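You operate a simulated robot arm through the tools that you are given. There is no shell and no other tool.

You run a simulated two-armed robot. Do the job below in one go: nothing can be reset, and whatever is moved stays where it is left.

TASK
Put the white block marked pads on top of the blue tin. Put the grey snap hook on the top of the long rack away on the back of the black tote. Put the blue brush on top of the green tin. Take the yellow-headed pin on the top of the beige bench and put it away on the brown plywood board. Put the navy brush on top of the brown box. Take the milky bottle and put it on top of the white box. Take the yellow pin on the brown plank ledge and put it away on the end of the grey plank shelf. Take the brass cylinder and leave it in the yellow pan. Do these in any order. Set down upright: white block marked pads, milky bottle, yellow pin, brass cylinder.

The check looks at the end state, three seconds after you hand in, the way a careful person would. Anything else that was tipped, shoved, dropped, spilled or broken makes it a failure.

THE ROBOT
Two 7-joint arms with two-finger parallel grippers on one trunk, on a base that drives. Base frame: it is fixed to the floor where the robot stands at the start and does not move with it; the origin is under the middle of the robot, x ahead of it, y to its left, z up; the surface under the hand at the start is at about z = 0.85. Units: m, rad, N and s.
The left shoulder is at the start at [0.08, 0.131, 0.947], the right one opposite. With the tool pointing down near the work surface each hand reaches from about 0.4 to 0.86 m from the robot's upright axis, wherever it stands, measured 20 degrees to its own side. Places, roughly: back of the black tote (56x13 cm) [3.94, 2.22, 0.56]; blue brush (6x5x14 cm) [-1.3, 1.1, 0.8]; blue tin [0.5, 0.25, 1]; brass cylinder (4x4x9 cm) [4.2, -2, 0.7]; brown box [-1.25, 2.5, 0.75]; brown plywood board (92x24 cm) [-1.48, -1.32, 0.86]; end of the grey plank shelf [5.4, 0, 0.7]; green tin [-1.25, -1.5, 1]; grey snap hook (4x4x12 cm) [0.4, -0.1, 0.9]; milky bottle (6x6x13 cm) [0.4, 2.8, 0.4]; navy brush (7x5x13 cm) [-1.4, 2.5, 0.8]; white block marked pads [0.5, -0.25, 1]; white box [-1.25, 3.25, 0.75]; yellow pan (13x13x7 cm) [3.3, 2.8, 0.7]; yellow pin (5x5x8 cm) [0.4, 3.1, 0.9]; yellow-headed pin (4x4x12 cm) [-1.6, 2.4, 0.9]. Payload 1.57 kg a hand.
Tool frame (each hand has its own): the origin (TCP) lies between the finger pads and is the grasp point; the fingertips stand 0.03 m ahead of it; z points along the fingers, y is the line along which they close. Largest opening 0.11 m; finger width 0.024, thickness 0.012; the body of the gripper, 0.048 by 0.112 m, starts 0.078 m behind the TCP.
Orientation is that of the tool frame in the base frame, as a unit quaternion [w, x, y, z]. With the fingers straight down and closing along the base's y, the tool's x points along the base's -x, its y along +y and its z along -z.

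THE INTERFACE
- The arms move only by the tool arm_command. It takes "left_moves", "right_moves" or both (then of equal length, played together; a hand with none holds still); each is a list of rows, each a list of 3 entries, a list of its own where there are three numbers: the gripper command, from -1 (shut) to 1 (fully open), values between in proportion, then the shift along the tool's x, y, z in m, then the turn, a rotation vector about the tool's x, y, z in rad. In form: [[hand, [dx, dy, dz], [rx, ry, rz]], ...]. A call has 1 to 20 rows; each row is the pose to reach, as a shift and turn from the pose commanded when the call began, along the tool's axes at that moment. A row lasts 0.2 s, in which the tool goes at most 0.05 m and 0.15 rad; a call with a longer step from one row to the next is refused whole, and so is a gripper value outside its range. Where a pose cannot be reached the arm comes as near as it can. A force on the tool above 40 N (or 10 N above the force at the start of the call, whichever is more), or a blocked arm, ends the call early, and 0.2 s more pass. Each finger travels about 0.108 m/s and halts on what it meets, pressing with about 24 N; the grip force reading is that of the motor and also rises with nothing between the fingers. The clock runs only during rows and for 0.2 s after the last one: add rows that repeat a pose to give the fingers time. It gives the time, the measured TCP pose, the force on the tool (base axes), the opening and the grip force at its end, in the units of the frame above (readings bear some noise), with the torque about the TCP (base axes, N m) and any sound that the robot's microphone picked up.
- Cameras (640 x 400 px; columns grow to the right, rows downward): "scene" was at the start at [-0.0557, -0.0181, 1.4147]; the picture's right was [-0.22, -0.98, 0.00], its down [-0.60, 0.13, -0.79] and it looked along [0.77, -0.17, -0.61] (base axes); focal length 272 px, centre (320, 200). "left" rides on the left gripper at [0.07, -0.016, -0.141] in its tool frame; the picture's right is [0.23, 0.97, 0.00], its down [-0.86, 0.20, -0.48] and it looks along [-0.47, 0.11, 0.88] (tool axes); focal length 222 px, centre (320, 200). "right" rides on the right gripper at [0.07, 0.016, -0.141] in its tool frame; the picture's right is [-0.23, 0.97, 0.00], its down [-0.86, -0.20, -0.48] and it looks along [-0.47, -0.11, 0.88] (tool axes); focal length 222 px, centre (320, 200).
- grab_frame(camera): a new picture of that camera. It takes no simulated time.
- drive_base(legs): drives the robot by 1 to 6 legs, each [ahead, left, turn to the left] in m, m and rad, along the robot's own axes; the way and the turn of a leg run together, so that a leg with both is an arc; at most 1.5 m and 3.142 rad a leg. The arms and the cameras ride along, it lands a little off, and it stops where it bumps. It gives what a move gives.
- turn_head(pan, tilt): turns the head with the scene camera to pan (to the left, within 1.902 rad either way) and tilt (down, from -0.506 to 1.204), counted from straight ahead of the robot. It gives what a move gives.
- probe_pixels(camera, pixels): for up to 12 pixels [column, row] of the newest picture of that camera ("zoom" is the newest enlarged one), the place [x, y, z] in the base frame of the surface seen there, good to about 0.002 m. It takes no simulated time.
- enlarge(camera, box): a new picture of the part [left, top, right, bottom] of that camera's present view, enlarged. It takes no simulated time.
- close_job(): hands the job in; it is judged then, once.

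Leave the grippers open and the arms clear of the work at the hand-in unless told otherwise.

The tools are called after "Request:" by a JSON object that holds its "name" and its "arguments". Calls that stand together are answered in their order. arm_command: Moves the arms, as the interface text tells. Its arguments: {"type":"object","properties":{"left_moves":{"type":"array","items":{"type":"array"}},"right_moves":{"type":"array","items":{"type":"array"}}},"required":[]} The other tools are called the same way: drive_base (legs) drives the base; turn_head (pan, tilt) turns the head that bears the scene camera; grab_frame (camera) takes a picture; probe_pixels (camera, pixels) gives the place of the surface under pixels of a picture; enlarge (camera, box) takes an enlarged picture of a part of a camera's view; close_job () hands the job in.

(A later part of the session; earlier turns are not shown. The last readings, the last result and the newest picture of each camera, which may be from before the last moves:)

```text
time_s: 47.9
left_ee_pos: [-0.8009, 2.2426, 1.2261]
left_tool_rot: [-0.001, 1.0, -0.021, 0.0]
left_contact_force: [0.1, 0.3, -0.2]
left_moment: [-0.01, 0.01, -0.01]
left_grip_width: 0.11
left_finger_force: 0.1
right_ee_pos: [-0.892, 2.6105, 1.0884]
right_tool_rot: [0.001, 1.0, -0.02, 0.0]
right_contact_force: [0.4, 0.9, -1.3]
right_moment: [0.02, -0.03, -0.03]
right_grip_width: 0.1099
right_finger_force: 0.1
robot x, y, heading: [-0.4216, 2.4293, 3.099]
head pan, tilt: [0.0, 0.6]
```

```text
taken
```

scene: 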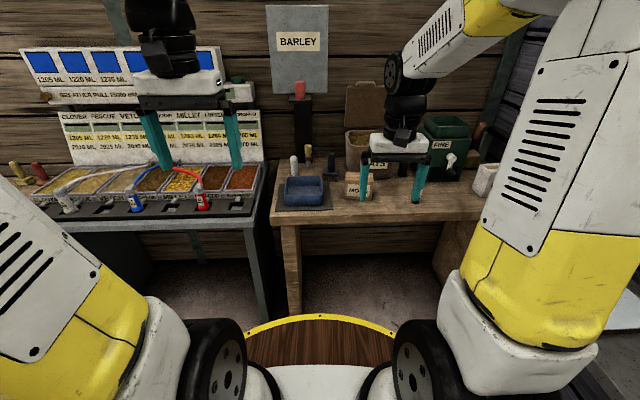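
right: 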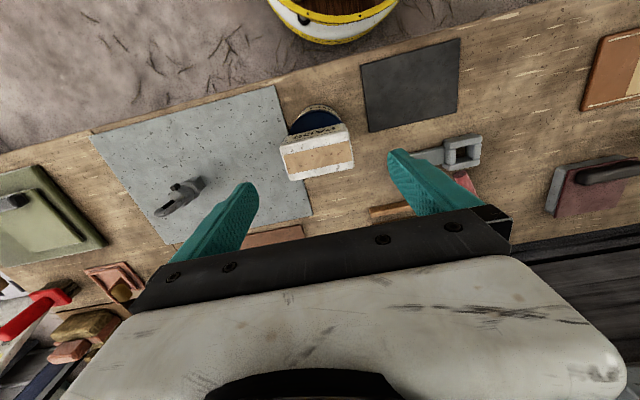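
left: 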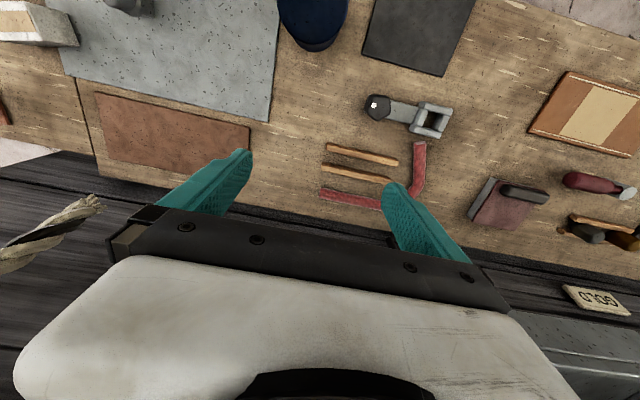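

The left arm is back. I'll drive 0.30 m towards the bench, correcting the heading, with the right hand staying above everything at z≈1.09.

Request:
{"name": "drive_base", "arguments": {"legs": [[0.3, 0, 0.04]]}}

Request:
{"name": "grab_frame", "arguments": {"camera": "scene"}}

Request:
{"name": "grab_frame", "arguments": {"camera": "right"}}

```text
time_s: 50.0
left_ee_pos: [-1.1014, 2.2381, 1.2258]
left_tool_rot: [0.0, 1.0, -0.006, 0.0]
left_contact_force: [0.3, -0.6, -0.3]
left_moment: [-0.02, 0.02, -0.01]
left_grip_width: 0.1097
left_finger_force: 0.1
right_ee_pos: [-1.2013, 2.6037, 1.0879]
right_tool_rot: [0.0, 1.0, -0.006, 0.0]
right_contact_force: [0.3, 1.0, 0.2]
right_moment: [-0.01, 0.0, 0.01]
right_grip_width: 0.1101
right_finger_force: 0.1
robot x, y, heading: [-0.7282, 2.4377, 3.133]
head pan, tilt: [0.0, 0.6]
```

```text
taken
```

scene: 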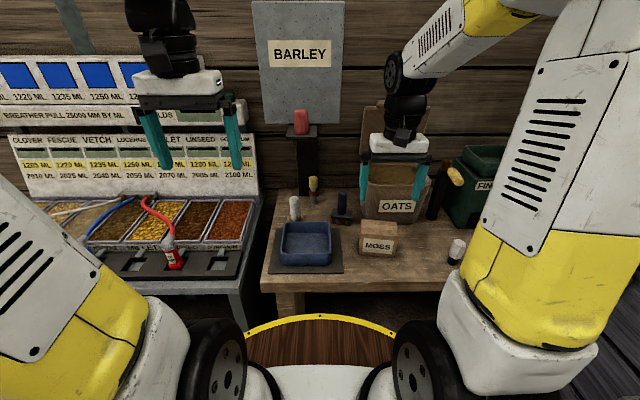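

```text
taken
```

right: 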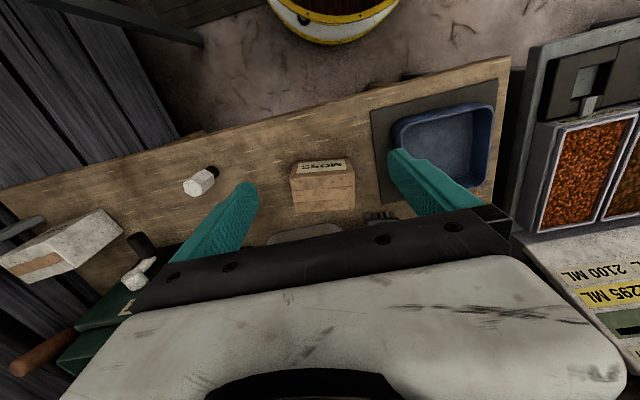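

Good views. I'll enlarge the box in the right view and the brush and pin area in the scene view.

Request:
{"name": "enlarge", "arguments": {"camera": "right", "box": [264, 140, 392, 220]}}

Request:
{"name": "probe_pixels", "arguments": {"camera": "right", "pixels": [[292, 180], [353, 174], [355, 207], [294, 212], [323, 193]]}}

Request:
{"name": "enlarge", "arguments": {"camera": "scene", "box": [270, 130, 430, 230]}}

```text
5.00 times, centred on (328, 180) of right
```

zoom: 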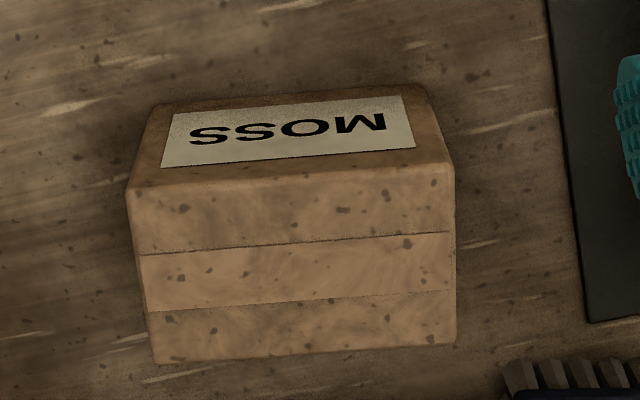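

```text
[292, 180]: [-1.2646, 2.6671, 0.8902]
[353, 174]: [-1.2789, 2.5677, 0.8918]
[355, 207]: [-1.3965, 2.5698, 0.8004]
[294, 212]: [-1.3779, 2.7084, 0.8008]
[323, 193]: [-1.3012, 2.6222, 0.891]
```

```text
4.00 times, centred on (350, 180) of scene
```

zoom: 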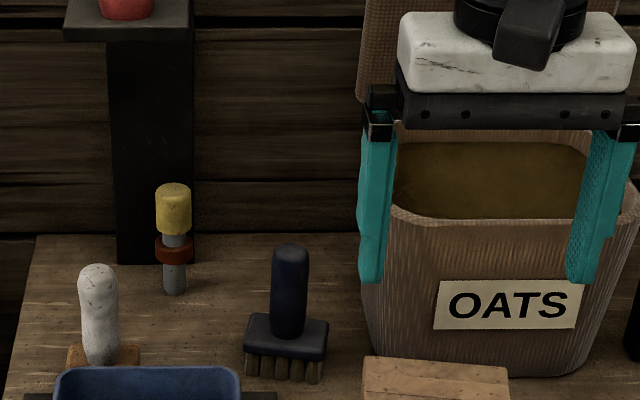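

Box top: centre about (-1.302,2.621), 10x6 cm, yaw about -0.14 rad, z=0.891. I'll probe the brush and pin in the newest enlargement.

Request:
{"name": "probe_pixels", "arguments": {"camera": "zoom", "pixels": [[250, 346], [324, 350], [262, 318], [325, 324], [290, 250], [275, 290], [304, 290], [289, 320], [289, 375], [252, 370], [318, 378], [289, 270]]}}

Request:
{"name": "probe_pixels", "arguments": {"camera": "zoom", "pixels": [[174, 190], [160, 205], [187, 205], [174, 225], [174, 240], [174, 250], [158, 250], [190, 250], [175, 280], [98, 270], [82, 290], [116, 290]]}}

Request:
{"name": "probe_pixels", "arguments": {"camera": "zoom", "pixels": [[395, 212], [440, 230], [560, 232], [365, 300], [120, 25], [75, 38], [185, 40], [130, 250], [185, 250], [240, 375], [100, 380], [370, 130]]}}

```text
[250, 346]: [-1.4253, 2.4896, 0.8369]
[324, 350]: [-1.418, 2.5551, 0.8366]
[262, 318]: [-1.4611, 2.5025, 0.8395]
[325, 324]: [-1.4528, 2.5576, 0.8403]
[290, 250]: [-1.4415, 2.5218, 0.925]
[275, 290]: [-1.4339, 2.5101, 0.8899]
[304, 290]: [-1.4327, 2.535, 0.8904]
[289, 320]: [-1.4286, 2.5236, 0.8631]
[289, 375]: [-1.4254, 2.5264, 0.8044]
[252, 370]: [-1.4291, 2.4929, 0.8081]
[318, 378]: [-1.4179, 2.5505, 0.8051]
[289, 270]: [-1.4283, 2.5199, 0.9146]
```

```text
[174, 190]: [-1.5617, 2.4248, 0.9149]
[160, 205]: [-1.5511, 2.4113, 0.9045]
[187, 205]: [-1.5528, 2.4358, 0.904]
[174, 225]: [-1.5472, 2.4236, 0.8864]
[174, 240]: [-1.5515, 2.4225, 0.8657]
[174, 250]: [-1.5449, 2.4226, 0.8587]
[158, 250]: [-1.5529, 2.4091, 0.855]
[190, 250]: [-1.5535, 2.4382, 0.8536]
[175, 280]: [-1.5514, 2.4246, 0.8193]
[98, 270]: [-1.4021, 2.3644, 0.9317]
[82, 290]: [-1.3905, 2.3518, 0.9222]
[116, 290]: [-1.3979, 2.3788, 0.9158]
```

```text
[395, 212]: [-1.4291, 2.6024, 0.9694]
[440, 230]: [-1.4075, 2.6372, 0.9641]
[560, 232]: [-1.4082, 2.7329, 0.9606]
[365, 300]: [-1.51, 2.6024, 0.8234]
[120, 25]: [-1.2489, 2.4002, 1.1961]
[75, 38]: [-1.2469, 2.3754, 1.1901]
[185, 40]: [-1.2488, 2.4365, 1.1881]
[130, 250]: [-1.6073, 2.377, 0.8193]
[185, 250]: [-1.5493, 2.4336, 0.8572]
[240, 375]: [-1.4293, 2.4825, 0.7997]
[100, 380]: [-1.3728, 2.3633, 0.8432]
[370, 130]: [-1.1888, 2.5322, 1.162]
```

Brush yaw (-0.11) nearly equals the box's (-0.14), so a plain translation suffices. I'll tilt the right tool 45° forward and bring it to a pre-grasp point (-1.356,2.5225,0.98), fingers opened to about 6 cm.

Request:
{"name": "arm_command", "arguments": {"right_moves": [[0.6, [0, 0.02, 0], [0, -0.13, 0]], [0.3, [-0.02, 0.045, 0], [0, -0.26, 0]], [0.1, [-0.05, 0.07, 0.01], [0, -0.39, 0]], [0.1, [-0.08, 0.083, 0.03], [0, -0.52, 0]], [0.1, [-0.11, 0.083, 0.06], [0, -0.65, 0]], [0.1, [-0.14, 0.083, 0.09], [0, -0.785, 0]], [0.1, [-0.154, 0.083, 0.108], [0, -0.785, 0]], [0.1, [-0.154, 0.083, 0.108], [0, -0.785, 0]]]}}

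Request:
{"name": "grab_frame", "arguments": {"camera": "scene"}}

Request:
{"name": "grab_frame", "arguments": {"camera": "right"}}

```text
time_s: 51.8
left_ee_pos: [-1.1016, 2.2383, 1.2258]
left_tool_rot: [0.0, 1.0, -0.006, -0.001]
left_contact_force: [0.5, -0.9, 0.1]
left_moment: [-0.02, -0.01, 0.0]
left_grip_width: 0.11
left_finger_force: 0.0
right_ee_pos: [-1.3591, 2.5215, 0.981]
right_tool_rot: [-0.002, 0.924, -0.006, -0.383]
right_contact_force: [0.5, -0.2, -0.4]
right_moment: [0.03, 0.0, 0.02]
right_grip_width: 0.0602
right_finger_force: 0.2
robot x, y, heading: [-0.7281, 2.4361, 3.132]
head pan, tilt: [0.0, 0.6]
```

```text
taken
```

scene: 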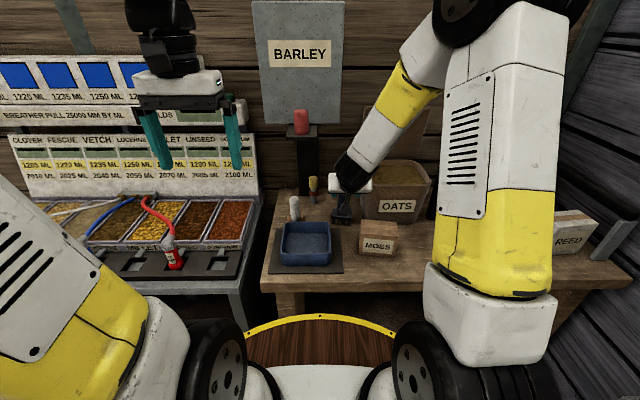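

```text
taken
```

right: 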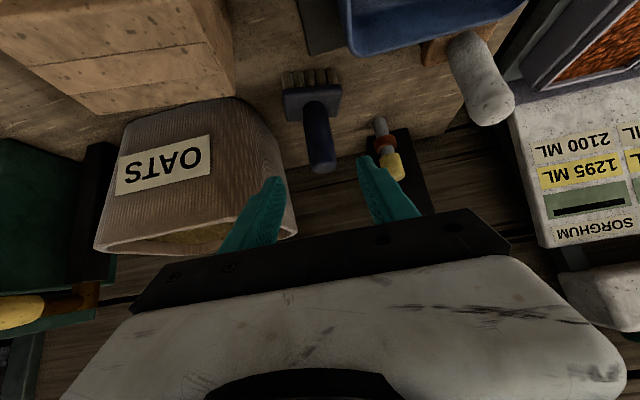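

The tilt worked and the brush handle lies ahead between the fingers (right view at (318,140)). I'll advance 0.119 along the tool axis and close.

Request:
{"name": "arm_command", "arguments": {"right_moves": [[0.1, [0.001, -0.001, 0.04], [0, 0, 0]], [0.1, [0.002, -0.001, 0.08], [0, 0, 0]], [0.1, [0.003, -0.001, 0.105], [0, 0, 0]], [0.1, [0.003, -0.001, 0.118], [0, 0, 0]], [0.1, [0.003, -0.001, 0.118], [0, 0, 0]]]}}

Request:
{"name": "grab_frame", "arguments": {"camera": "right"}}

```text
time_s: 53.0
left_ee_pos: [-1.1011, 2.2377, 1.2252]
left_tool_rot: [0.0, 1.0, -0.005, 0.0]
left_contact_force: [0.0, 0.4, 0.4]
left_moment: [0.01, -0.01, -0.01]
left_grip_width: 0.1101
left_finger_force: 0.1
right_ee_pos: [-1.442, 2.5232, 0.8959]
right_tool_rot: [-0.003, 0.924, -0.006, -0.383]
right_contact_force: [-0.6, 0.2, 0.8]
right_moment: [0.0, 0.02, 0.0]
right_grip_width: 0.0605
right_finger_force: 0.0
robot x, y, heading: [-0.7275, 2.4393, 3.131]
head pan, tilt: [0.0, 0.6]
```

```text
taken
```

right: 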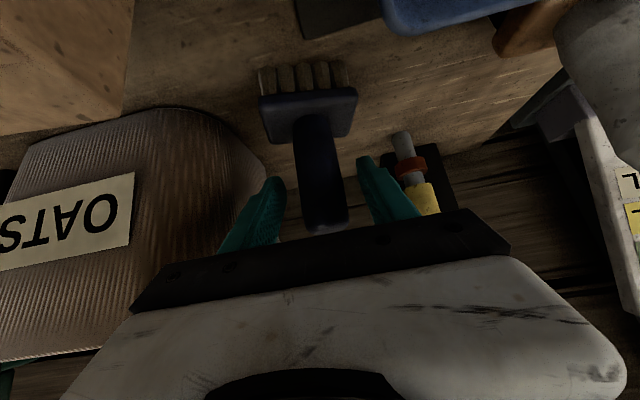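

The handle is centred between the pads. I'll close the right gripper.

Request:
{"name": "arm_command", "arguments": {"right_moves": [[-1, [0, 0, 0], [0, 0, 0]], [-1, [0, 0, 0], [0, 0, 0]], [-1, [0, 0, 0], [0, 0, 0]], [-1, [0, 0, 0], [0, 0, 0]]]}}

```text
time_s: 54.0
left_ee_pos: [-1.1018, 2.2383, 1.2261]
left_tool_rot: [-0.001, 1.0, -0.005, 0.0]
left_contact_force: [0.6, 0.8, 0.0]
left_moment: [0.01, -0.01, 0.0]
left_grip_width: 0.1103
left_finger_force: 0.0
right_ee_pos: [-1.4418, 2.5225, 0.8969]
right_tool_rot: [-0.002, 0.924, -0.005, -0.383]
right_contact_force: [-0.6, -1.3, -0.4]
right_moment: [-0.01, 0.0, -0.03]
right_grip_width: 0.0313
right_finger_force: 23.5
robot x, y, heading: [-0.7251, 2.438, 3.13]
head pan, tilt: [0.0, 0.6]
```

Gripped at 3.1 cm. I'll lift 3 cm, then retreat diagonally back and up, keeping clear of the hopper and the box.

Request:
{"name": "arm_command", "arguments": {"right_moves": [[-1, [-0.0105, 0, -0.0105], [0, 0, 0]], [-1, [-0.021, 0, -0.021], [0, 0, 0]], [-1, [-0.021, 0, -0.05], [0, 0, 0]], [-1, [-0.021, 0, -0.09], [0, 0, 0]], [-1, [-0.021, 0, -0.13], [0, 0, 0]], [-1, [-0.021, 0, -0.151], [0, 0, 0]], [-1, [-0.021, 0, -0.151], [0, 0, 0]]]}}

Request:
{"name": "grab_frame", "arguments": {"camera": "right"}}

Request:
{"name": "enlarge", "arguments": {"camera": "scene", "box": [270, 130, 430, 270]}}

```text
time_s: 55.6
left_ee_pos: [-1.1022, 2.2383, 1.2254]
left_tool_rot: [0.0, 1.0, -0.005, 0.0]
left_contact_force: [0.2, 0.3, 0.8]
left_moment: [-0.02, -0.01, -0.01]
left_grip_width: 0.1102
left_finger_force: 0.1
right_ee_pos: [-1.3479, 2.5227, 1.0182]
right_tool_rot: [-0.001, 0.924, -0.004, -0.382]
right_contact_force: [-0.1, 0.0, -1.5]
right_moment: [0.01, -0.03, 0.02]
right_grip_width: 0.0311
right_finger_force: 23.8
robot x, y, heading: [-0.7291, 2.4341, 3.13]
head pan, tilt: [0.0, 0.6]
```

```text
taken
```

right: 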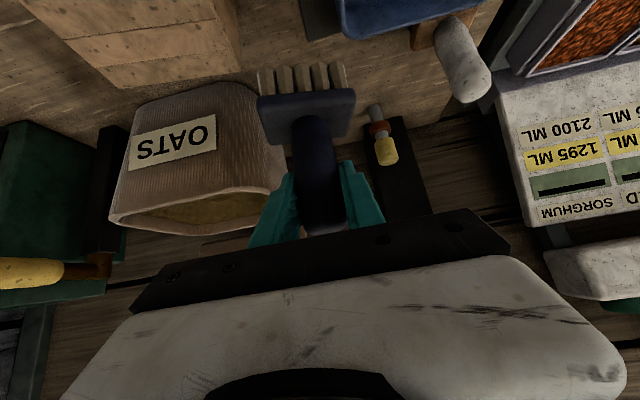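

```text
2.86 times, centred on (350, 200) of scene
```

zoom: 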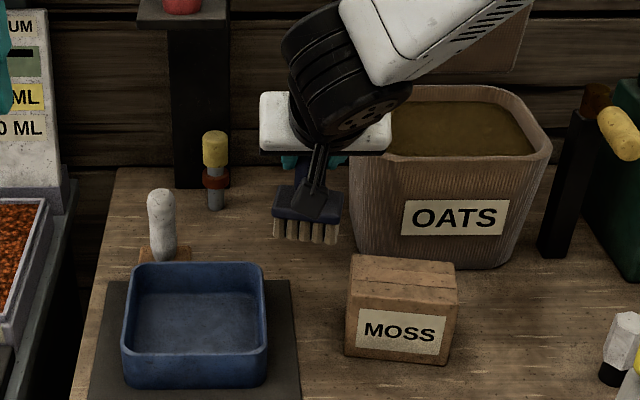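

The brush hangs upright. I'll probe bristle bottoms and base to know its height.

Request:
{"name": "probe_pixels", "arguments": {"camera": "zoom", "pixels": [[279, 234], [292, 237], [318, 240], [331, 240], [277, 213], [338, 215], [345, 258], [455, 265], [352, 300], [400, 262]]}}

```text
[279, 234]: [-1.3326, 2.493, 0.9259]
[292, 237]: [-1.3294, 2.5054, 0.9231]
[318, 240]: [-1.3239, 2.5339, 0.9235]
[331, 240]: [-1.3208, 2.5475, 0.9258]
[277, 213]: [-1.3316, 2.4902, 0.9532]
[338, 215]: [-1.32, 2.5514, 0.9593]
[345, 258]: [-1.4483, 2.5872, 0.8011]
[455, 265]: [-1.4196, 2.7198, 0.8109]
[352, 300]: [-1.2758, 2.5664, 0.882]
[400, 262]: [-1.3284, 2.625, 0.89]
```

Bristle bottom is at 0.923; the box top centre is at (-1.3015,2.6215,0.891). I'll shift +0.0465 in x and +0.0995 in y, then lower 0.028.

Request:
{"name": "arm_command", "arguments": {"right_moves": [[-1, [0.011, -0.033, -0.011], [0, 0, 0]], [-1, [0.022, -0.066, -0.022], [0, 0, 0]], [-1, [0.033, -0.0995, -0.033], [0, 0, 0]], [-1, [0.033, -0.0995, -0.033], [0, 0, 0]], [-1, [0.043, -0.0995, -0.023], [0, 0, 0]], [-1, [0.0525, -0.0995, -0.0135], [0, 0, 0]], [-1, [0.0525, -0.0995, -0.0135], [0, 0, 0]]]}}

Request:
{"name": "enlarge", "arguments": {"camera": "scene", "box": [270, 130, 430, 270]}}

Request:
{"name": "grab_frame", "arguments": {"camera": "right"}}

```text
time_s: 57.2
left_ee_pos: [-1.1014, 2.2385, 1.2254]
left_tool_rot: [0.0, 1.0, -0.005, 0.0]
left_contact_force: [-0.8, -0.1, -0.3]
left_moment: [-0.02, 0.04, 0.03]
left_grip_width: 0.11
left_finger_force: 0.1
right_ee_pos: [-1.2987, 2.6197, 0.9879]
right_tool_rot: [-0.002, 0.924, -0.005, -0.383]
right_contact_force: [-0.6, -0.6, -2.3]
right_moment: [0.0, 0.0, 0.03]
right_grip_width: 0.031
right_finger_force: 23.6
robot x, y, heading: [-0.7272, 2.4395, 3.13]
head pan, tilt: [0.0, 0.6]
```

```text
2.86 times, centred on (350, 200) of scene
```

zoom: 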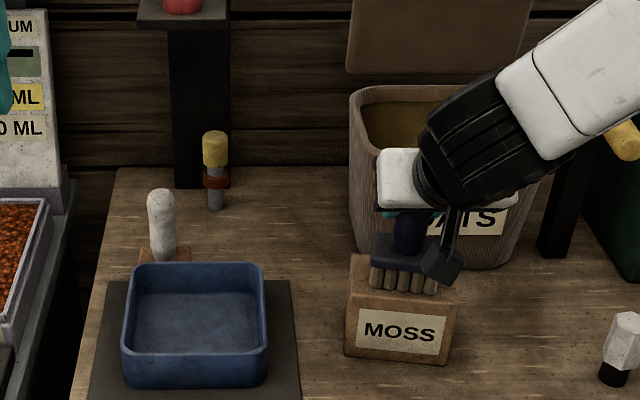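

```text
taken
```

right: 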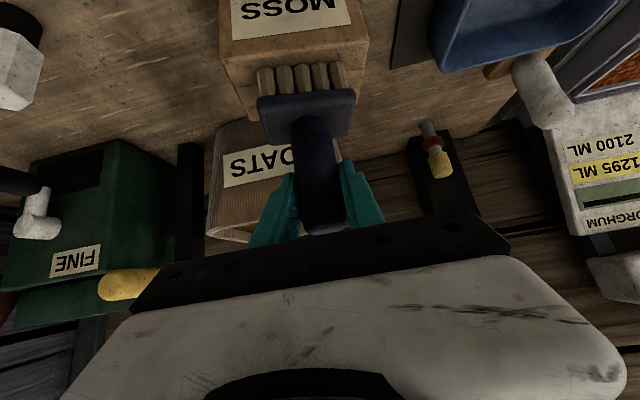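

The brush hovers right over the box top. I'll probe the bristles against the box, then lower gently.

Request:
{"name": "probe_pixels", "arguments": {"camera": "zoom", "pixels": [[374, 284], [388, 286], [402, 288], [425, 290], [360, 295], [440, 300], [352, 262], [365, 270]]}}

Request:
{"name": "arm_command", "arguments": {"right_moves": [[-1, [0.0014, 0, 0.0014], [0, 0, 0]], [-1, [0.0028, 0, 0.0028], [0, 0, 0]], [-1, [0.0035, 0, 0.0035], [0, 0, 0]], [-1, [0.0035, 0, 0.0035], [0, 0, 0]]]}}

```text
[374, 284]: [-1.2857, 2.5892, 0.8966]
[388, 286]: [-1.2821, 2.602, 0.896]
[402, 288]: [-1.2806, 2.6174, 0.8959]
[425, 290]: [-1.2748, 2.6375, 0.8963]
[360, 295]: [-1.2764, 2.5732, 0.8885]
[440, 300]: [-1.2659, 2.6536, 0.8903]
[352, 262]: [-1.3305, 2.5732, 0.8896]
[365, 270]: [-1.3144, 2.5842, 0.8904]
```

```text
time_s: 58.2
left_ee_pos: [-1.102, 2.2385, 1.2263]
left_tool_rot: [0.001, 1.0, -0.006, 0.0]
left_contact_force: [1.0, -1.2, -0.5]
left_moment: [0.02, -0.01, 0.03]
left_grip_width: 0.1101
left_finger_force: 0.1
right_ee_pos: [-1.3005, 2.6215, 0.9869]
right_tool_rot: [-0.003, 0.923, -0.004, -0.384]
right_contact_force: [1.4, -2.3, 19.9]
right_moment: [-0.23, 0.17, -0.08]
right_grip_width: 0.0314
right_finger_force: 24.2
robot x, y, heading: [-0.7265, 2.4367, 3.135]
head pan, tilt: [0.0, 0.6]
```

Contact made (about 20 N). I'll relax by 2 mm, open, and retreat along the tool axis.

Request:
{"name": "arm_command", "arguments": {"right_moves": [[-1, [-0.0014, 0, -0.0014], [0, 0, 0]], [-1, [-0.0014, 0, -0.0014], [0, 0, 0]], [0, [-0.0014, 0, -0.0014], [0, 0, 0]], [0.3, [-0.0014, 0, -0.0014], [0, 0, 0]], [0.3, [-0.0014, 0, -0.0014], [0, 0, 0]], [0.3, [-0.0014, 0, -0.03], [0, 0, 0]], [0.3, [-0.0014, 0, -0.07], [0, 0, 0]], [0.3, [-0.0014, 0, -0.11], [0, 0, 0]], [0.3, [-0.0014, 0, -0.14], [0, 0, 0]], [0.3, [-0.0014, 0, -0.14], [0, 0, 0]]]}}

Request:
{"name": "enlarge", "arguments": {"camera": "scene", "box": [270, 130, 430, 270]}}

Request:
{"name": "grab_frame", "arguments": {"camera": "scene"}}

Request:
{"name": "grab_frame", "arguments": {"camera": "right"}}

```text
time_s: 60.4
left_ee_pos: [-1.1018, 2.237, 1.2253]
left_tool_rot: [0.0, 1.0, -0.005, 0.0]
left_contact_force: [-0.7, -0.6, 0.4]
left_moment: [0.0, 0.0, -0.02]
left_grip_width: 0.1098
left_finger_force: 0.1
right_ee_pos: [-1.2098, 2.6207, 1.093]
right_tool_rot: [-0.002, 0.925, -0.005, -0.381]
right_contact_force: [0.7, 0.0, 0.2]
right_moment: [-0.04, 0.08, 0.01]
right_grip_width: 0.0713
right_finger_force: 0.0
right hand out of reach, approached as far as the arm can: row 8, 9, 10
robot x, y, heading: [-0.7261, 2.4371, 3.13]
head pan, tilt: [0.0, 0.6]
```

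```text
2.86 times, centred on (350, 200) of scene
```

zoom: 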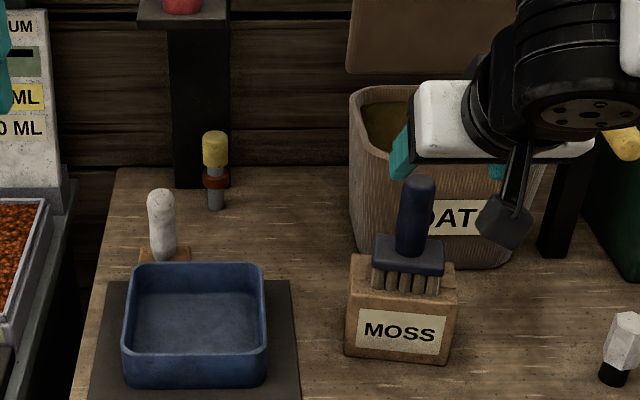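

```text
taken
```

scene: 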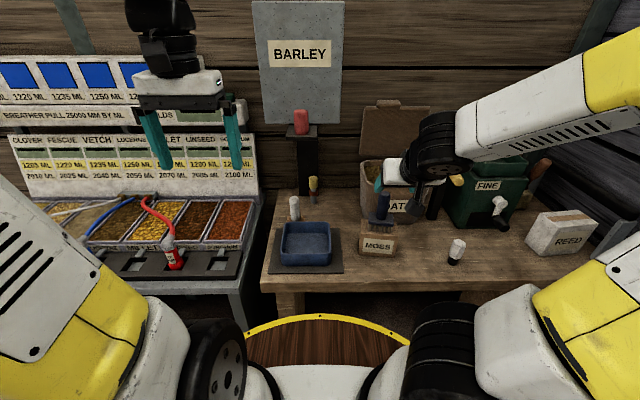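

```text
taken
```

right: 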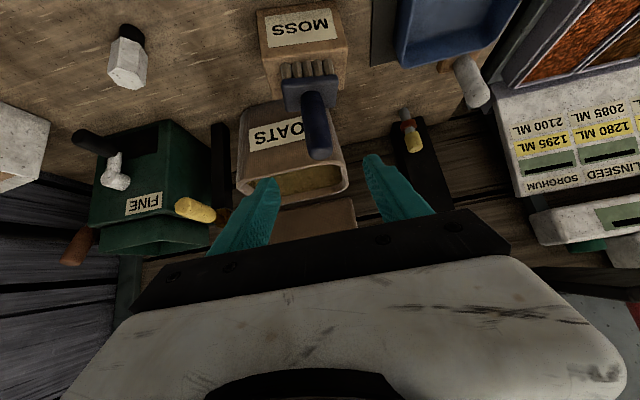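

The navy brush stands on the box. Now the yellow-headed pin at about (-1.56,2.4235), head z 0.87–0.915, under the hopper. I'll swing the right hand left over free space and set the tool flatter (30° below horizontal) with a 15° yaw, to come in from the front right.

Request:
{"name": "arm_command", "arguments": {"right_moves": [[0.3, [0, 0.045, 0], [0, 0, 0]], [0.3, [0, 0.09, 0], [-0.052, -0.066, -0.04]], [0.3, [-0.01, 0.125, 0.02], [-0.104, -0.131, -0.08]], [0.3, [-0.02, 0.13, 0.035], [-0.156, -0.197, -0.12]], [0.3, [-0.031, 0.13, 0.052], [-0.208, -0.262, -0.16]], [0.3, [-0.031, 0.13, 0.052], [-0.208, -0.262, -0.16]]]}}

Request:
{"name": "grab_frame", "arguments": {"camera": "scene"}}

Request:
{"name": "grab_frame", "arguments": {"camera": "right"}}

```text
time_s: 61.8
left_ee_pos: [-1.1009, 2.2382, 1.2239]
left_tool_rot: [0.0, 1.0, -0.005, -0.001]
left_contact_force: [-1.4, 0.3, 0.6]
left_moment: [0.02, -0.02, 0.0]
left_grip_width: 0.1098
left_finger_force: 0.0
right_ee_pos: [-1.2748, 2.4917, 1.0796]
right_tool_rot: [0.061, 0.86, 0.108, -0.496]
right_contact_force: [0.6, -0.2, 0.1]
right_moment: [0.01, 0.01, 0.0]
right_grip_width: 0.0713
right_finger_force: 0.1
right hand out of reach, approached as far as the arm can: row 2, 3, 4, 5, 6
robot x, y, heading: [-0.7265, 2.4373, 3.131]
head pan, tilt: [0.0, 0.6]
```

```text
taken
```

scene: 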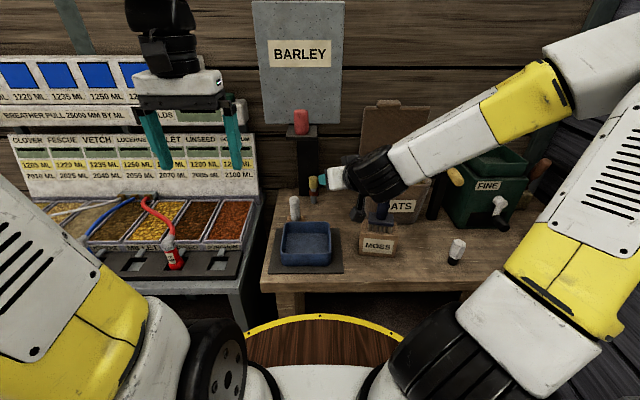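

```text
taken
```

right: 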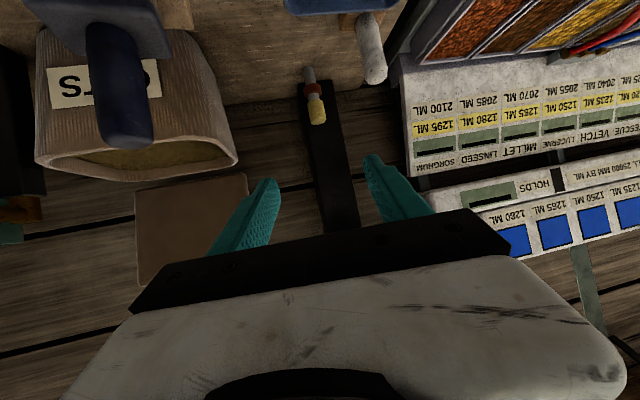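

The arm is folded too tightly here (near its limits). Backing the base 0.13 m will give it room; everything of the arm lies on the robot's side of the box, so retreating is safe.

Request:
{"name": "drive_base", "arguments": {"legs": [[-0.13, 0, 0]]}}

Request:
{"name": "arm_command", "arguments": {"right_moves": [[0.3, [0, 0, 0], [0, 0, 0]], [0.3, [0, 0, 0.02], [0, 0, 0]], [0.3, [0, 0, 0.04], [0, 0, 0]], [0.3, [0, 0, 0.04], [0, 0, 0]]]}}

Request:
{"name": "grab_frame", "arguments": {"camera": "scene"}}

Request:
{"name": "grab_frame", "arguments": {"camera": "right"}}

```text
time_s: 63.1
left_ee_pos: [-0.9749, 2.2371, 1.2246]
left_tool_rot: [0.0, 1.0, -0.007, 0.0]
left_contact_force: [0.5, 0.4, -0.4]
left_moment: [-0.03, -0.03, 0.04]
left_grip_width: 0.1102
left_finger_force: 0.1
right_ee_pos: [-1.1454, 2.4901, 1.0789]
right_tool_rot: [0.063, 0.859, 0.108, -0.496]
right_contact_force: [0.7, 0.8, 0.5]
right_moment: [0.0, 0.0, -0.02]
right_grip_width: 0.0713
right_finger_force: 0.1
robot x, y, heading: [-0.596, 2.4379, 3.125]
head pan, tilt: [0.0, 0.6]
```

```text
time_s: 64.1
left_ee_pos: [-0.9731, 2.2378, 1.2259]
left_tool_rot: [-0.001, 1.0, -0.006, -0.001]
left_contact_force: [0.0, 0.1, -0.1]
left_moment: [-0.02, 0.02, -0.02]
left_grip_width: 0.1102
left_finger_force: 0.2
right_ee_pos: [-1.1814, 2.4833, 1.0589]
right_tool_rot: [0.062, 0.859, 0.108, -0.496]
right_contact_force: [0.0, 0.0, -0.2]
right_moment: [0.01, 0.03, 0.0]
right_grip_width: 0.0714
right_finger_force: 0.1
robot x, y, heading: [-0.5998, 2.434, 3.131]
head pan, tilt: [0.0, 0.6]
```

```text
taken
```

scene: 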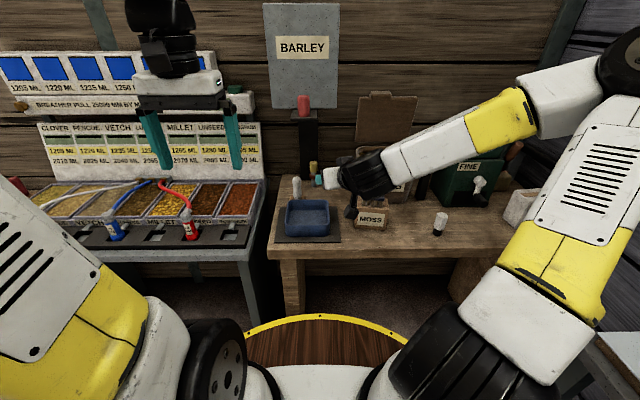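

```text
taken
```

right: 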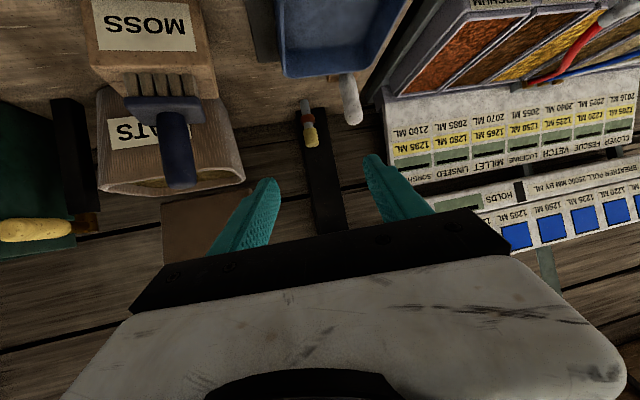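

I'll probe the forearm to see how it would pass over the brush on the box as the hand advances.

Request:
{"name": "probe_pixels", "arguments": {"camera": "scene", "pixels": [[370, 180], [400, 170], [430, 155], [470, 135], [510, 115], [560, 100], [615, 75], [560, 170], [350, 200], [378, 200], [330, 178], [440, 165]]}}

```text
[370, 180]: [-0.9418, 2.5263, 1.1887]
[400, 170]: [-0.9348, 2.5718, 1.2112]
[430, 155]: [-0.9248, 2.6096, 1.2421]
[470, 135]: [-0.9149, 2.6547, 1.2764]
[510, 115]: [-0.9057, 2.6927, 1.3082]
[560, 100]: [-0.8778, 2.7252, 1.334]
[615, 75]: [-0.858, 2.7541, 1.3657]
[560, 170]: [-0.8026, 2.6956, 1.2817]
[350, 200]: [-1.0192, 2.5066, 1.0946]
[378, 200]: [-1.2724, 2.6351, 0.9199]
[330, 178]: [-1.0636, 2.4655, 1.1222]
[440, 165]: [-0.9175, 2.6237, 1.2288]
```

The forearm slopes up to the right from the wrist; to keep more distance to the brush I'll shift the base 0.10 m to its left, so the arm comes in straighter.

Request:
{"name": "drive_base", "arguments": {"legs": [[0, 0.1, 0]]}}

Request:
{"name": "grab_frame", "arguments": {"camera": "right"}}

```text
time_s: 65.2
left_ee_pos: [-0.974, 2.1373, 1.225]
left_tool_rot: [0.0, 1.0, -0.007, 0.0]
left_contact_force: [-0.7, 0.0, 0.8]
left_moment: [-0.01, -0.04, -0.01]
left_grip_width: 0.11
left_finger_force: 0.0
right_ee_pos: [-1.1816, 2.3819, 1.0592]
right_tool_rot: [0.063, 0.859, 0.108, -0.496]
right_contact_force: [0.4, 0.1, -1.0]
right_moment: [0.03, 0.01, 0.03]
right_grip_width: 0.0717
right_finger_force: 0.1
robot x, y, heading: [-0.6, 2.3329, 3.123]
head pan, tilt: [0.0, 0.6]
```

```text
taken
```

right: 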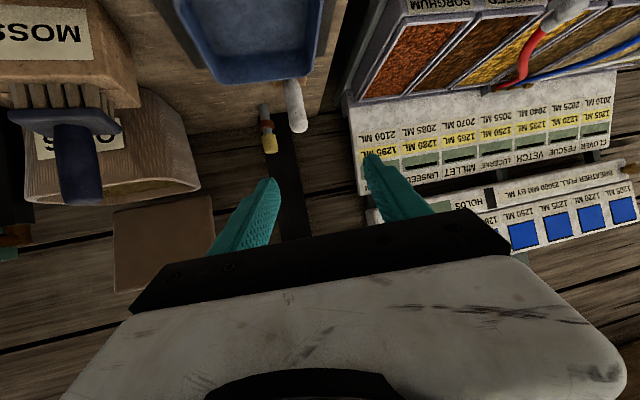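

The tool points 30° down with 14° yaw. I'll move to a pre-grasp point 0.15 m short of the pin, (-1.426,2.458,0.968).

Request:
{"name": "arm_command", "arguments": {"right_moves": [[0.3, [-0.0044, -0.0192, 0.0335], [0, 0, 0]], [0.3, [-0.0087, -0.0383, 0.0669], [0, 0, 0]], [0.3, [-0.0131, -0.0575, 0.1004], [0, 0, 0]], [0.3, [-0.0174, -0.0767, 0.1338], [0, 0, 0]], [0.3, [-0.0218, -0.0959, 0.1673], [0, 0, 0]], [0.3, [-0.0261, -0.115, 0.2007], [0, 0, 0]], [0.3, [-0.0305, -0.1342, 0.2342], [0, 0, 0]], [0.3, [-0.0305, -0.1342, 0.2342], [0, 0, 0]]]}}

Request:
{"name": "grab_frame", "arguments": {"camera": "scene"}}

Request:
{"name": "grab_frame", "arguments": {"camera": "right"}}

```text
time_s: 67.0
left_ee_pos: [-0.9755, 2.1342, 1.2259]
left_tool_rot: [0.0, 1.0, -0.008, 0.0]
left_contact_force: [-0.3, 0.1, -0.5]
left_moment: [-0.02, 0.03, 0.01]
left_grip_width: 0.1102
left_finger_force: 0.1
right_ee_pos: [-1.4266, 2.4583, 0.9677]
right_tool_rot: [0.061, 0.859, 0.107, -0.496]
right_contact_force: [-0.3, -0.1, -0.9]
right_moment: [0.04, -0.01, 0.01]
right_grip_width: 0.0717
right_finger_force: 0.1
robot x, y, heading: [-0.6033, 2.3324, 3.129]
head pan, tilt: [0.0, 0.6]
```

```text
taken
```

scene: 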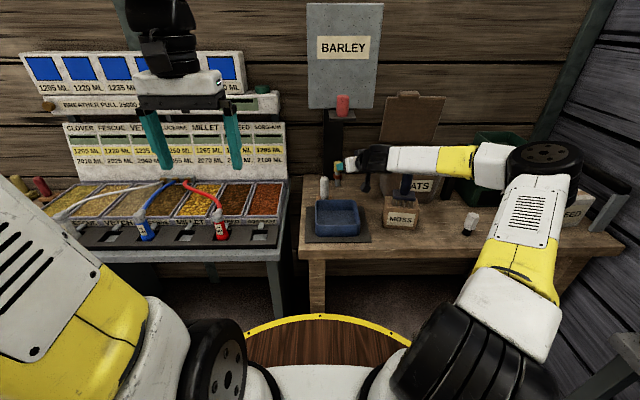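

```text
taken
```

right: 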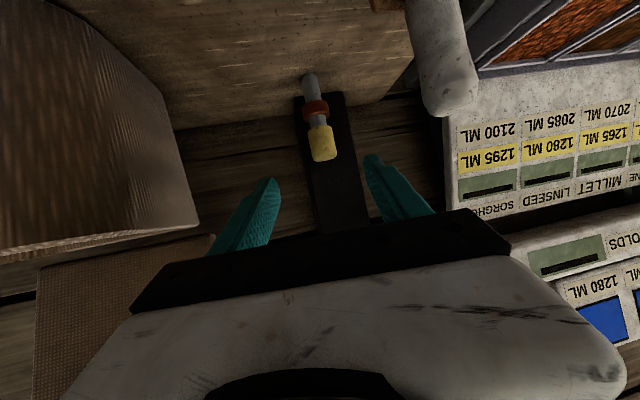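

The elbow dropped to the right and the forearm passes near the navy brush's handle at pixel (405,180). I'll enlarge to check that clearance.

Request:
{"name": "enlarge", "arguments": {"camera": "scene", "box": [310, 110, 470, 240]}}

Request:
{"name": "probe_pixels", "arguments": {"camera": "scene", "pixels": [[370, 158], [400, 158], [400, 168], [430, 158], [460, 160], [490, 165], [405, 182], [404, 176], [530, 155], [520, 220], [350, 165], [500, 270]]}}

```text
3.08 times, centred on (390, 175) of scene
```

zoom: 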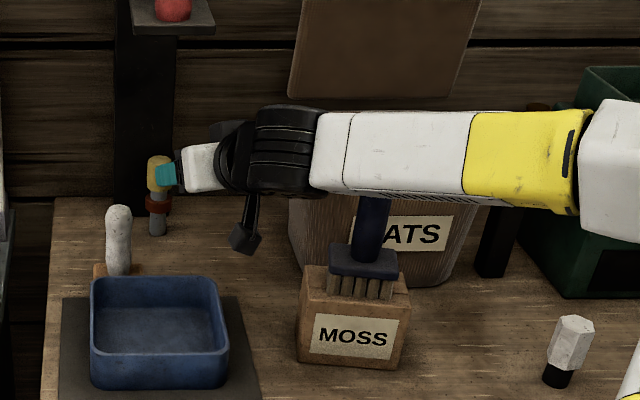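

```text
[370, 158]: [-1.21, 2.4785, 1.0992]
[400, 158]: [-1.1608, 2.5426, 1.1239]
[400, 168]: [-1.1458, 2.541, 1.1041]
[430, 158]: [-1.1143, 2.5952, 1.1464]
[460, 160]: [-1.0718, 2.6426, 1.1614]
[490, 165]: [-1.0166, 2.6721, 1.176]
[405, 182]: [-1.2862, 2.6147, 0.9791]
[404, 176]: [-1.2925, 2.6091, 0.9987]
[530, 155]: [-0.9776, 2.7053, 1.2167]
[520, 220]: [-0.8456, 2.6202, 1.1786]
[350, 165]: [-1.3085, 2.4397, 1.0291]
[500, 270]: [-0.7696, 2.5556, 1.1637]
```

The forearm is about 9 cm from the brush now, but would come too close when advancing. I'll retreat the hand 0.15 m, shift the base another 0.12 m left and 0.03 m back, then approach with less yaw.

Request:
{"name": "arm_command", "arguments": {"right_moves": [[0.3, [0, 0, -0.04], [0, 0, 0]], [0.3, [0, 0, -0.08], [0, 0, 0]], [0.3, [0, 0, -0.12], [0, 0, 0]], [0.3, [0, 0, -0.15], [0, 0, 0]], [0.3, [0, 0, -0.15], [0, 0, 0]]]}}

Request:
{"name": "drive_base", "arguments": {"legs": [[-0.03, 0.12, 0]]}}

Request:
{"name": "grab_frame", "arguments": {"camera": "scene"}}

```text
time_s: 68.2
left_ee_pos: [-0.9744, 2.1361, 1.2257]
left_tool_rot: [0.0, 1.0, -0.008, 0.0]
left_contact_force: [0.2, 0.2, 0.8]
left_moment: [-0.01, 0.01, 0.05]
left_grip_width: 0.1101
left_finger_force: 0.1
right_ee_pos: [-1.2994, 2.4882, 1.0442]
right_tool_rot: [0.061, 0.86, 0.106, -0.496]
right_contact_force: [0.1, 0.7, 0.1]
right_moment: [-0.02, 0.02, 0.03]
right_grip_width: 0.0716
right_finger_force: 0.1
robot x, y, heading: [-0.6014, 2.3373, 3.121]
head pan, tilt: [0.0, 0.6]
```

```text
time_s: 69.5
left_ee_pos: [-0.945, 2.0128, 1.2256]
left_tool_rot: [0.0, 1.0, -0.004, 0.0]
left_contact_force: [-0.8, 0.2, -0.8]
left_moment: [-0.03, 0.0, 0.0]
left_grip_width: 0.1099
left_finger_force: 0.0
right_ee_pos: [-1.272, 2.3652, 1.0447]
right_tool_rot: [0.063, 0.859, 0.109, -0.496]
right_contact_force: [0.0, 0.4, -0.1]
right_moment: [0.03, 0.0, -0.02]
right_grip_width: 0.0717
right_finger_force: 0.1
robot x, y, heading: [-0.5706, 2.2135, 3.128]
head pan, tilt: [0.0, 0.6]
```

```text
taken
```

scene: 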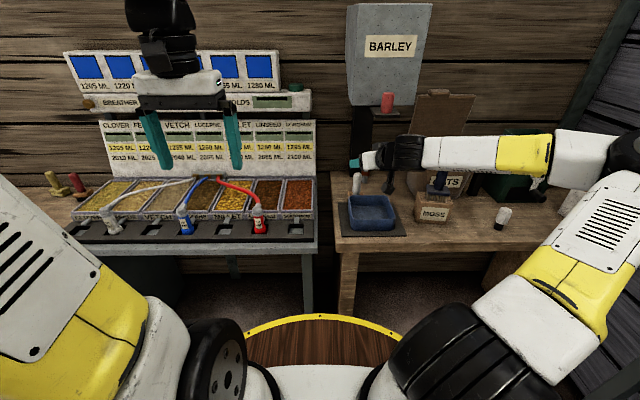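

Now I'll move the hand right to line up with the pin and reduce the yaw to 7°, staying high.

Request:
{"name": "arm_command", "arguments": {"right_moves": [[0.3, [0.0007, -0.0316, 0.0034], [0.0375, 0, 0.0216]], [0.3, [0.0015, -0.0632, 0.0067], [0.0751, 0, 0.0433]], [0.3, [0.0022, -0.0948, 0.0101], [0.1126, 0, 0.0649]], [0.3, [0.0022, -0.0948, 0.0101], [0.1126, 0, 0.0649]]]}}

Request:
{"name": "grab_frame", "arguments": {"camera": "right"}}

Request:
{"name": "enlarge", "arguments": {"camera": "scene", "box": [310, 90, 510, 250]}}

```text
time_s: 70.5
left_ee_pos: [-0.9463, 2.0137, 1.2255]
left_tool_rot: [0.0, 1.0, -0.005, 0.0]
left_contact_force: [-0.4, 0.0, 0.1]
left_moment: [-0.02, 0.01, 0.0]
left_grip_width: 0.11
left_finger_force: 0.0
right_ee_pos: [-1.3045, 2.4553, 1.0359]
right_tool_rot: [0.029, 0.865, 0.051, -0.499]
right_contact_force: [0.0, 0.5, 0.9]
right_moment: [0.05, -0.01, 0.01]
right_grip_width: 0.0715
right_finger_force: 0.0
robot x, y, heading: [-0.5706, 2.2142, 3.131]
head pan, tilt: [0.0, 0.6]
```

```text
taken
```

right: 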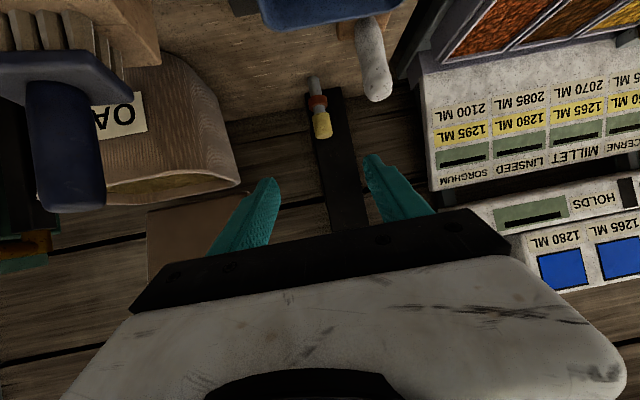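

```text
2.50 times, centred on (410, 170) of scene
```

zoom: 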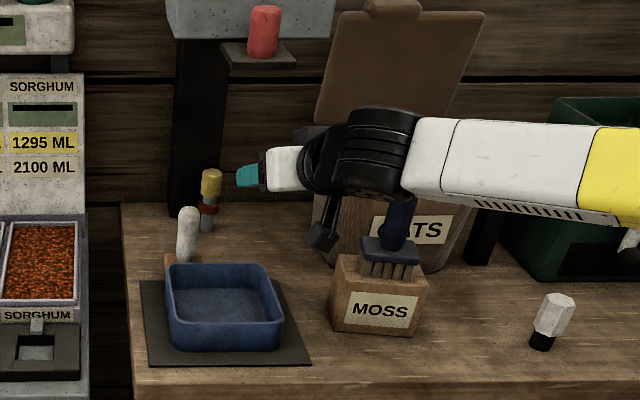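

I'll probe the forearm and wrist here to judge the clearance to the brush handle.

Request:
{"name": "probe_pixels", "arguments": {"camera": "zoom", "pixels": [[370, 120], [370, 180], [420, 150], [430, 190], [480, 150], [480, 195], [540, 160], [600, 180], [400, 210], [400, 245], [375, 250], [330, 235]]}}

```text
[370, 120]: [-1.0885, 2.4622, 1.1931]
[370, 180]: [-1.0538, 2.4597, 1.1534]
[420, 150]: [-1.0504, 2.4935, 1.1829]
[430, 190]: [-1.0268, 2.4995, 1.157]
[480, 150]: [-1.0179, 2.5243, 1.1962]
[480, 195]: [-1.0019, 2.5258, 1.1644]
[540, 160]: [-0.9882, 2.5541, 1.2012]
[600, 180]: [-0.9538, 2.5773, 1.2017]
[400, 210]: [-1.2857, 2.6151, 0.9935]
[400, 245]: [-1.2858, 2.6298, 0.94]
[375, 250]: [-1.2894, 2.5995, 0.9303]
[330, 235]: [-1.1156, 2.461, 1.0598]
```

The forearm stands well off the brush here. I'll advance 0.14 m along the tool axis and look again.

Request:
{"name": "arm_command", "arguments": {"right_moves": [[0.3, [0, 0, 0.035], [0, 0, 0]], [0.3, [0, 0, 0.07], [0, 0, 0]], [0.3, [0, 0, 0.105], [0, 0, 0]], [0.3, [0, 0, 0.14], [0, 0, 0]], [0.3, [0, 0, 0.14], [0, 0, 0]]]}}

Request:
{"name": "grab_frame", "arguments": {"camera": "right"}}

Request:
{"name": "enlarge", "arguments": {"camera": "scene", "box": [310, 90, 510, 250]}}

```text
time_s: 71.7
left_ee_pos: [-0.9459, 2.0129, 1.2252]
left_tool_rot: [0.0, 1.0, -0.005, 0.0]
left_contact_force: [-0.4, 0.4, -0.6]
left_moment: [0.0, -0.02, -0.01]
left_grip_width: 0.11
left_finger_force: 0.0
right_ee_pos: [-1.4262, 2.442, 0.964]
right_tool_rot: [0.03, 0.864, 0.053, -0.499]
right_contact_force: [0.7, -0.3, -0.1]
right_moment: [-0.01, -0.02, 0.04]
right_grip_width: 0.0714
right_finger_force: 0.1
robot x, y, heading: [-0.5713, 2.2161, 3.135]
head pan, tilt: [0.0, 0.6]
```

```text
taken
```

right: 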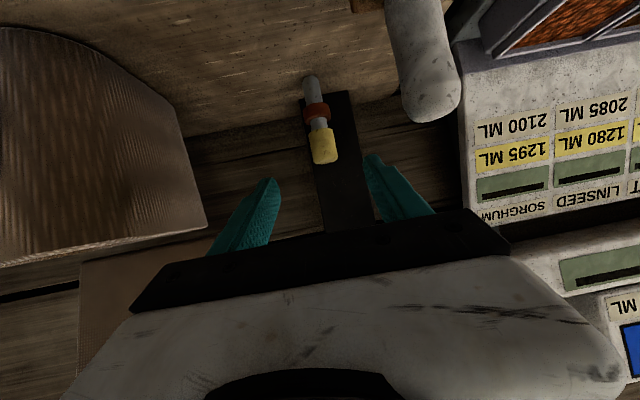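

```text
2.50 times, centred on (410, 170) of scene
```

zoom: 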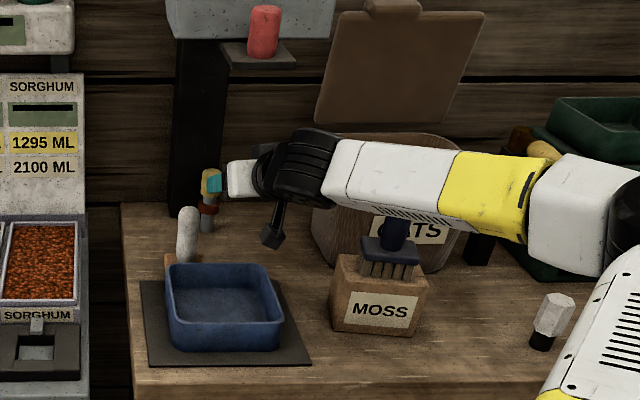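

I'll probe the forearm's surface again relative to the handle (brush at about (-1.30,2.62), top 1.03).

Request:
{"name": "probe_pixels", "arguments": {"camera": "zoom", "pixels": [[300, 150], [300, 190], [340, 160], [345, 195], [390, 170], [390, 205], [430, 180], [430, 218], [480, 200], [480, 225], [395, 235], [550, 215]]}}

```text
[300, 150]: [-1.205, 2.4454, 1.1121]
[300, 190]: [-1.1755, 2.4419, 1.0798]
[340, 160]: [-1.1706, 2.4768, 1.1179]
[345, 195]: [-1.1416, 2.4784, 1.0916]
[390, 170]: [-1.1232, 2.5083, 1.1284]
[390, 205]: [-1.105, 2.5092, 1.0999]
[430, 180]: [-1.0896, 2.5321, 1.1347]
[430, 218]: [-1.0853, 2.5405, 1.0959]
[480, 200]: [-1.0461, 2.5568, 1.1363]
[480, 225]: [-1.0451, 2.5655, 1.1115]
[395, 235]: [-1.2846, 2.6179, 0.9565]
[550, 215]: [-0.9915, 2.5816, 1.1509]
```

Clearance is still ample (about 0.15 m from the centre line). I'll advance another 0.08 m and check.

Request:
{"name": "arm_command", "arguments": {"right_moves": [[0.3, [0, 0, 0.03], [0, 0, 0]], [0.3, [0, 0, 0.055], [0, 0, 0]], [0.3, [0, 0, 0.08], [0, 0, 0]], [0.3, [0, 0, 0.08], [0, 0, 0]]]}}

Request:
{"name": "grab_frame", "arguments": {"camera": "right"}}

Request:
{"name": "enlarge", "arguments": {"camera": "scene", "box": [310, 90, 510, 250]}}

```text
time_s: 72.7
left_ee_pos: [-0.9457, 2.0143, 1.2261]
left_tool_rot: [0.0, 1.0, -0.005, 0.0]
left_contact_force: [-0.9, -1.0, -0.4]
left_moment: [0.01, 0.0, -0.01]
left_grip_width: 0.11
left_finger_force: 0.1
right_ee_pos: [-1.4936, 2.4329, 0.925]
right_tool_rot: [0.03, 0.864, 0.052, -0.499]
right_contact_force: [-0.1, 0.7, 0.2]
right_moment: [-0.01, 0.01, -0.01]
right_grip_width: 0.0717
right_finger_force: 0.1
robot x, y, heading: [-0.5733, 2.2135, 3.134]
head pan, tilt: [0.0, 0.6]
```

```text
taken
```

right: 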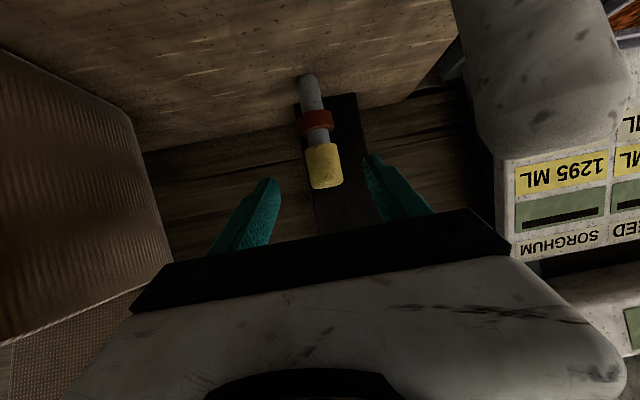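

```text
2.50 times, centred on (410, 170) of scene
```

zoom: 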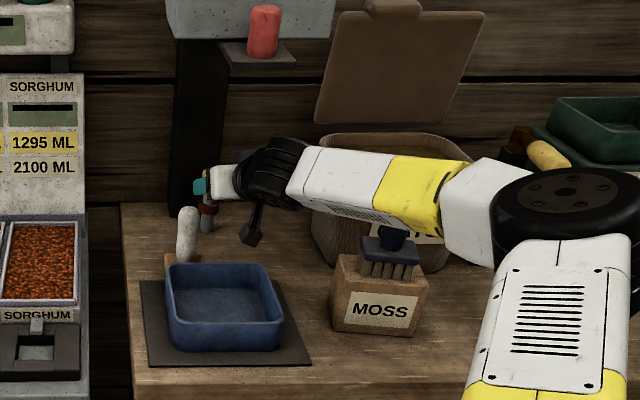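

The pin is close ahead; the wrist camera bracket keeps a couple of cm from the white brush and tray. I'll check the pin's position in the right view and the forearm once more.

Request:
{"name": "probe_pixels", "arguments": {"camera": "right", "pixels": [[323, 168], [308, 165], [339, 165], [324, 183], [313, 115], [500, 140], [470, 100]]}}

Request:
{"name": "probe_pixels", "arguments": {"camera": "zoom", "pixels": [[300, 180], [340, 170], [380, 190], [420, 190], [440, 225], [470, 220], [395, 240], [250, 235], [188, 210], [185, 268], [265, 268], [225, 262]]}}

```text
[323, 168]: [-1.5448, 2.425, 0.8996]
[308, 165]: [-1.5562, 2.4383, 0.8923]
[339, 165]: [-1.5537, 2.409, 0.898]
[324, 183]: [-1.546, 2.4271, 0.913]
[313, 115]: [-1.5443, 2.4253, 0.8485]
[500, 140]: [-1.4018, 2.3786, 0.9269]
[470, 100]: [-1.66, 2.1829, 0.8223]
```

```text
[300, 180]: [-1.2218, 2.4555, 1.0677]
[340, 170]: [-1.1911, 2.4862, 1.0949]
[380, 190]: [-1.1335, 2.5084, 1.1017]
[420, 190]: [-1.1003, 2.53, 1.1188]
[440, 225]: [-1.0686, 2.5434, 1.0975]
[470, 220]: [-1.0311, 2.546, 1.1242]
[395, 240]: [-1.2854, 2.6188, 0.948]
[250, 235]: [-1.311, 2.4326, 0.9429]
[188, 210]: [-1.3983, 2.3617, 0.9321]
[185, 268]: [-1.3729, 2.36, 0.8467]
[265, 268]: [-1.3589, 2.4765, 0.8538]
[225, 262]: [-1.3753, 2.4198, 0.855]
```

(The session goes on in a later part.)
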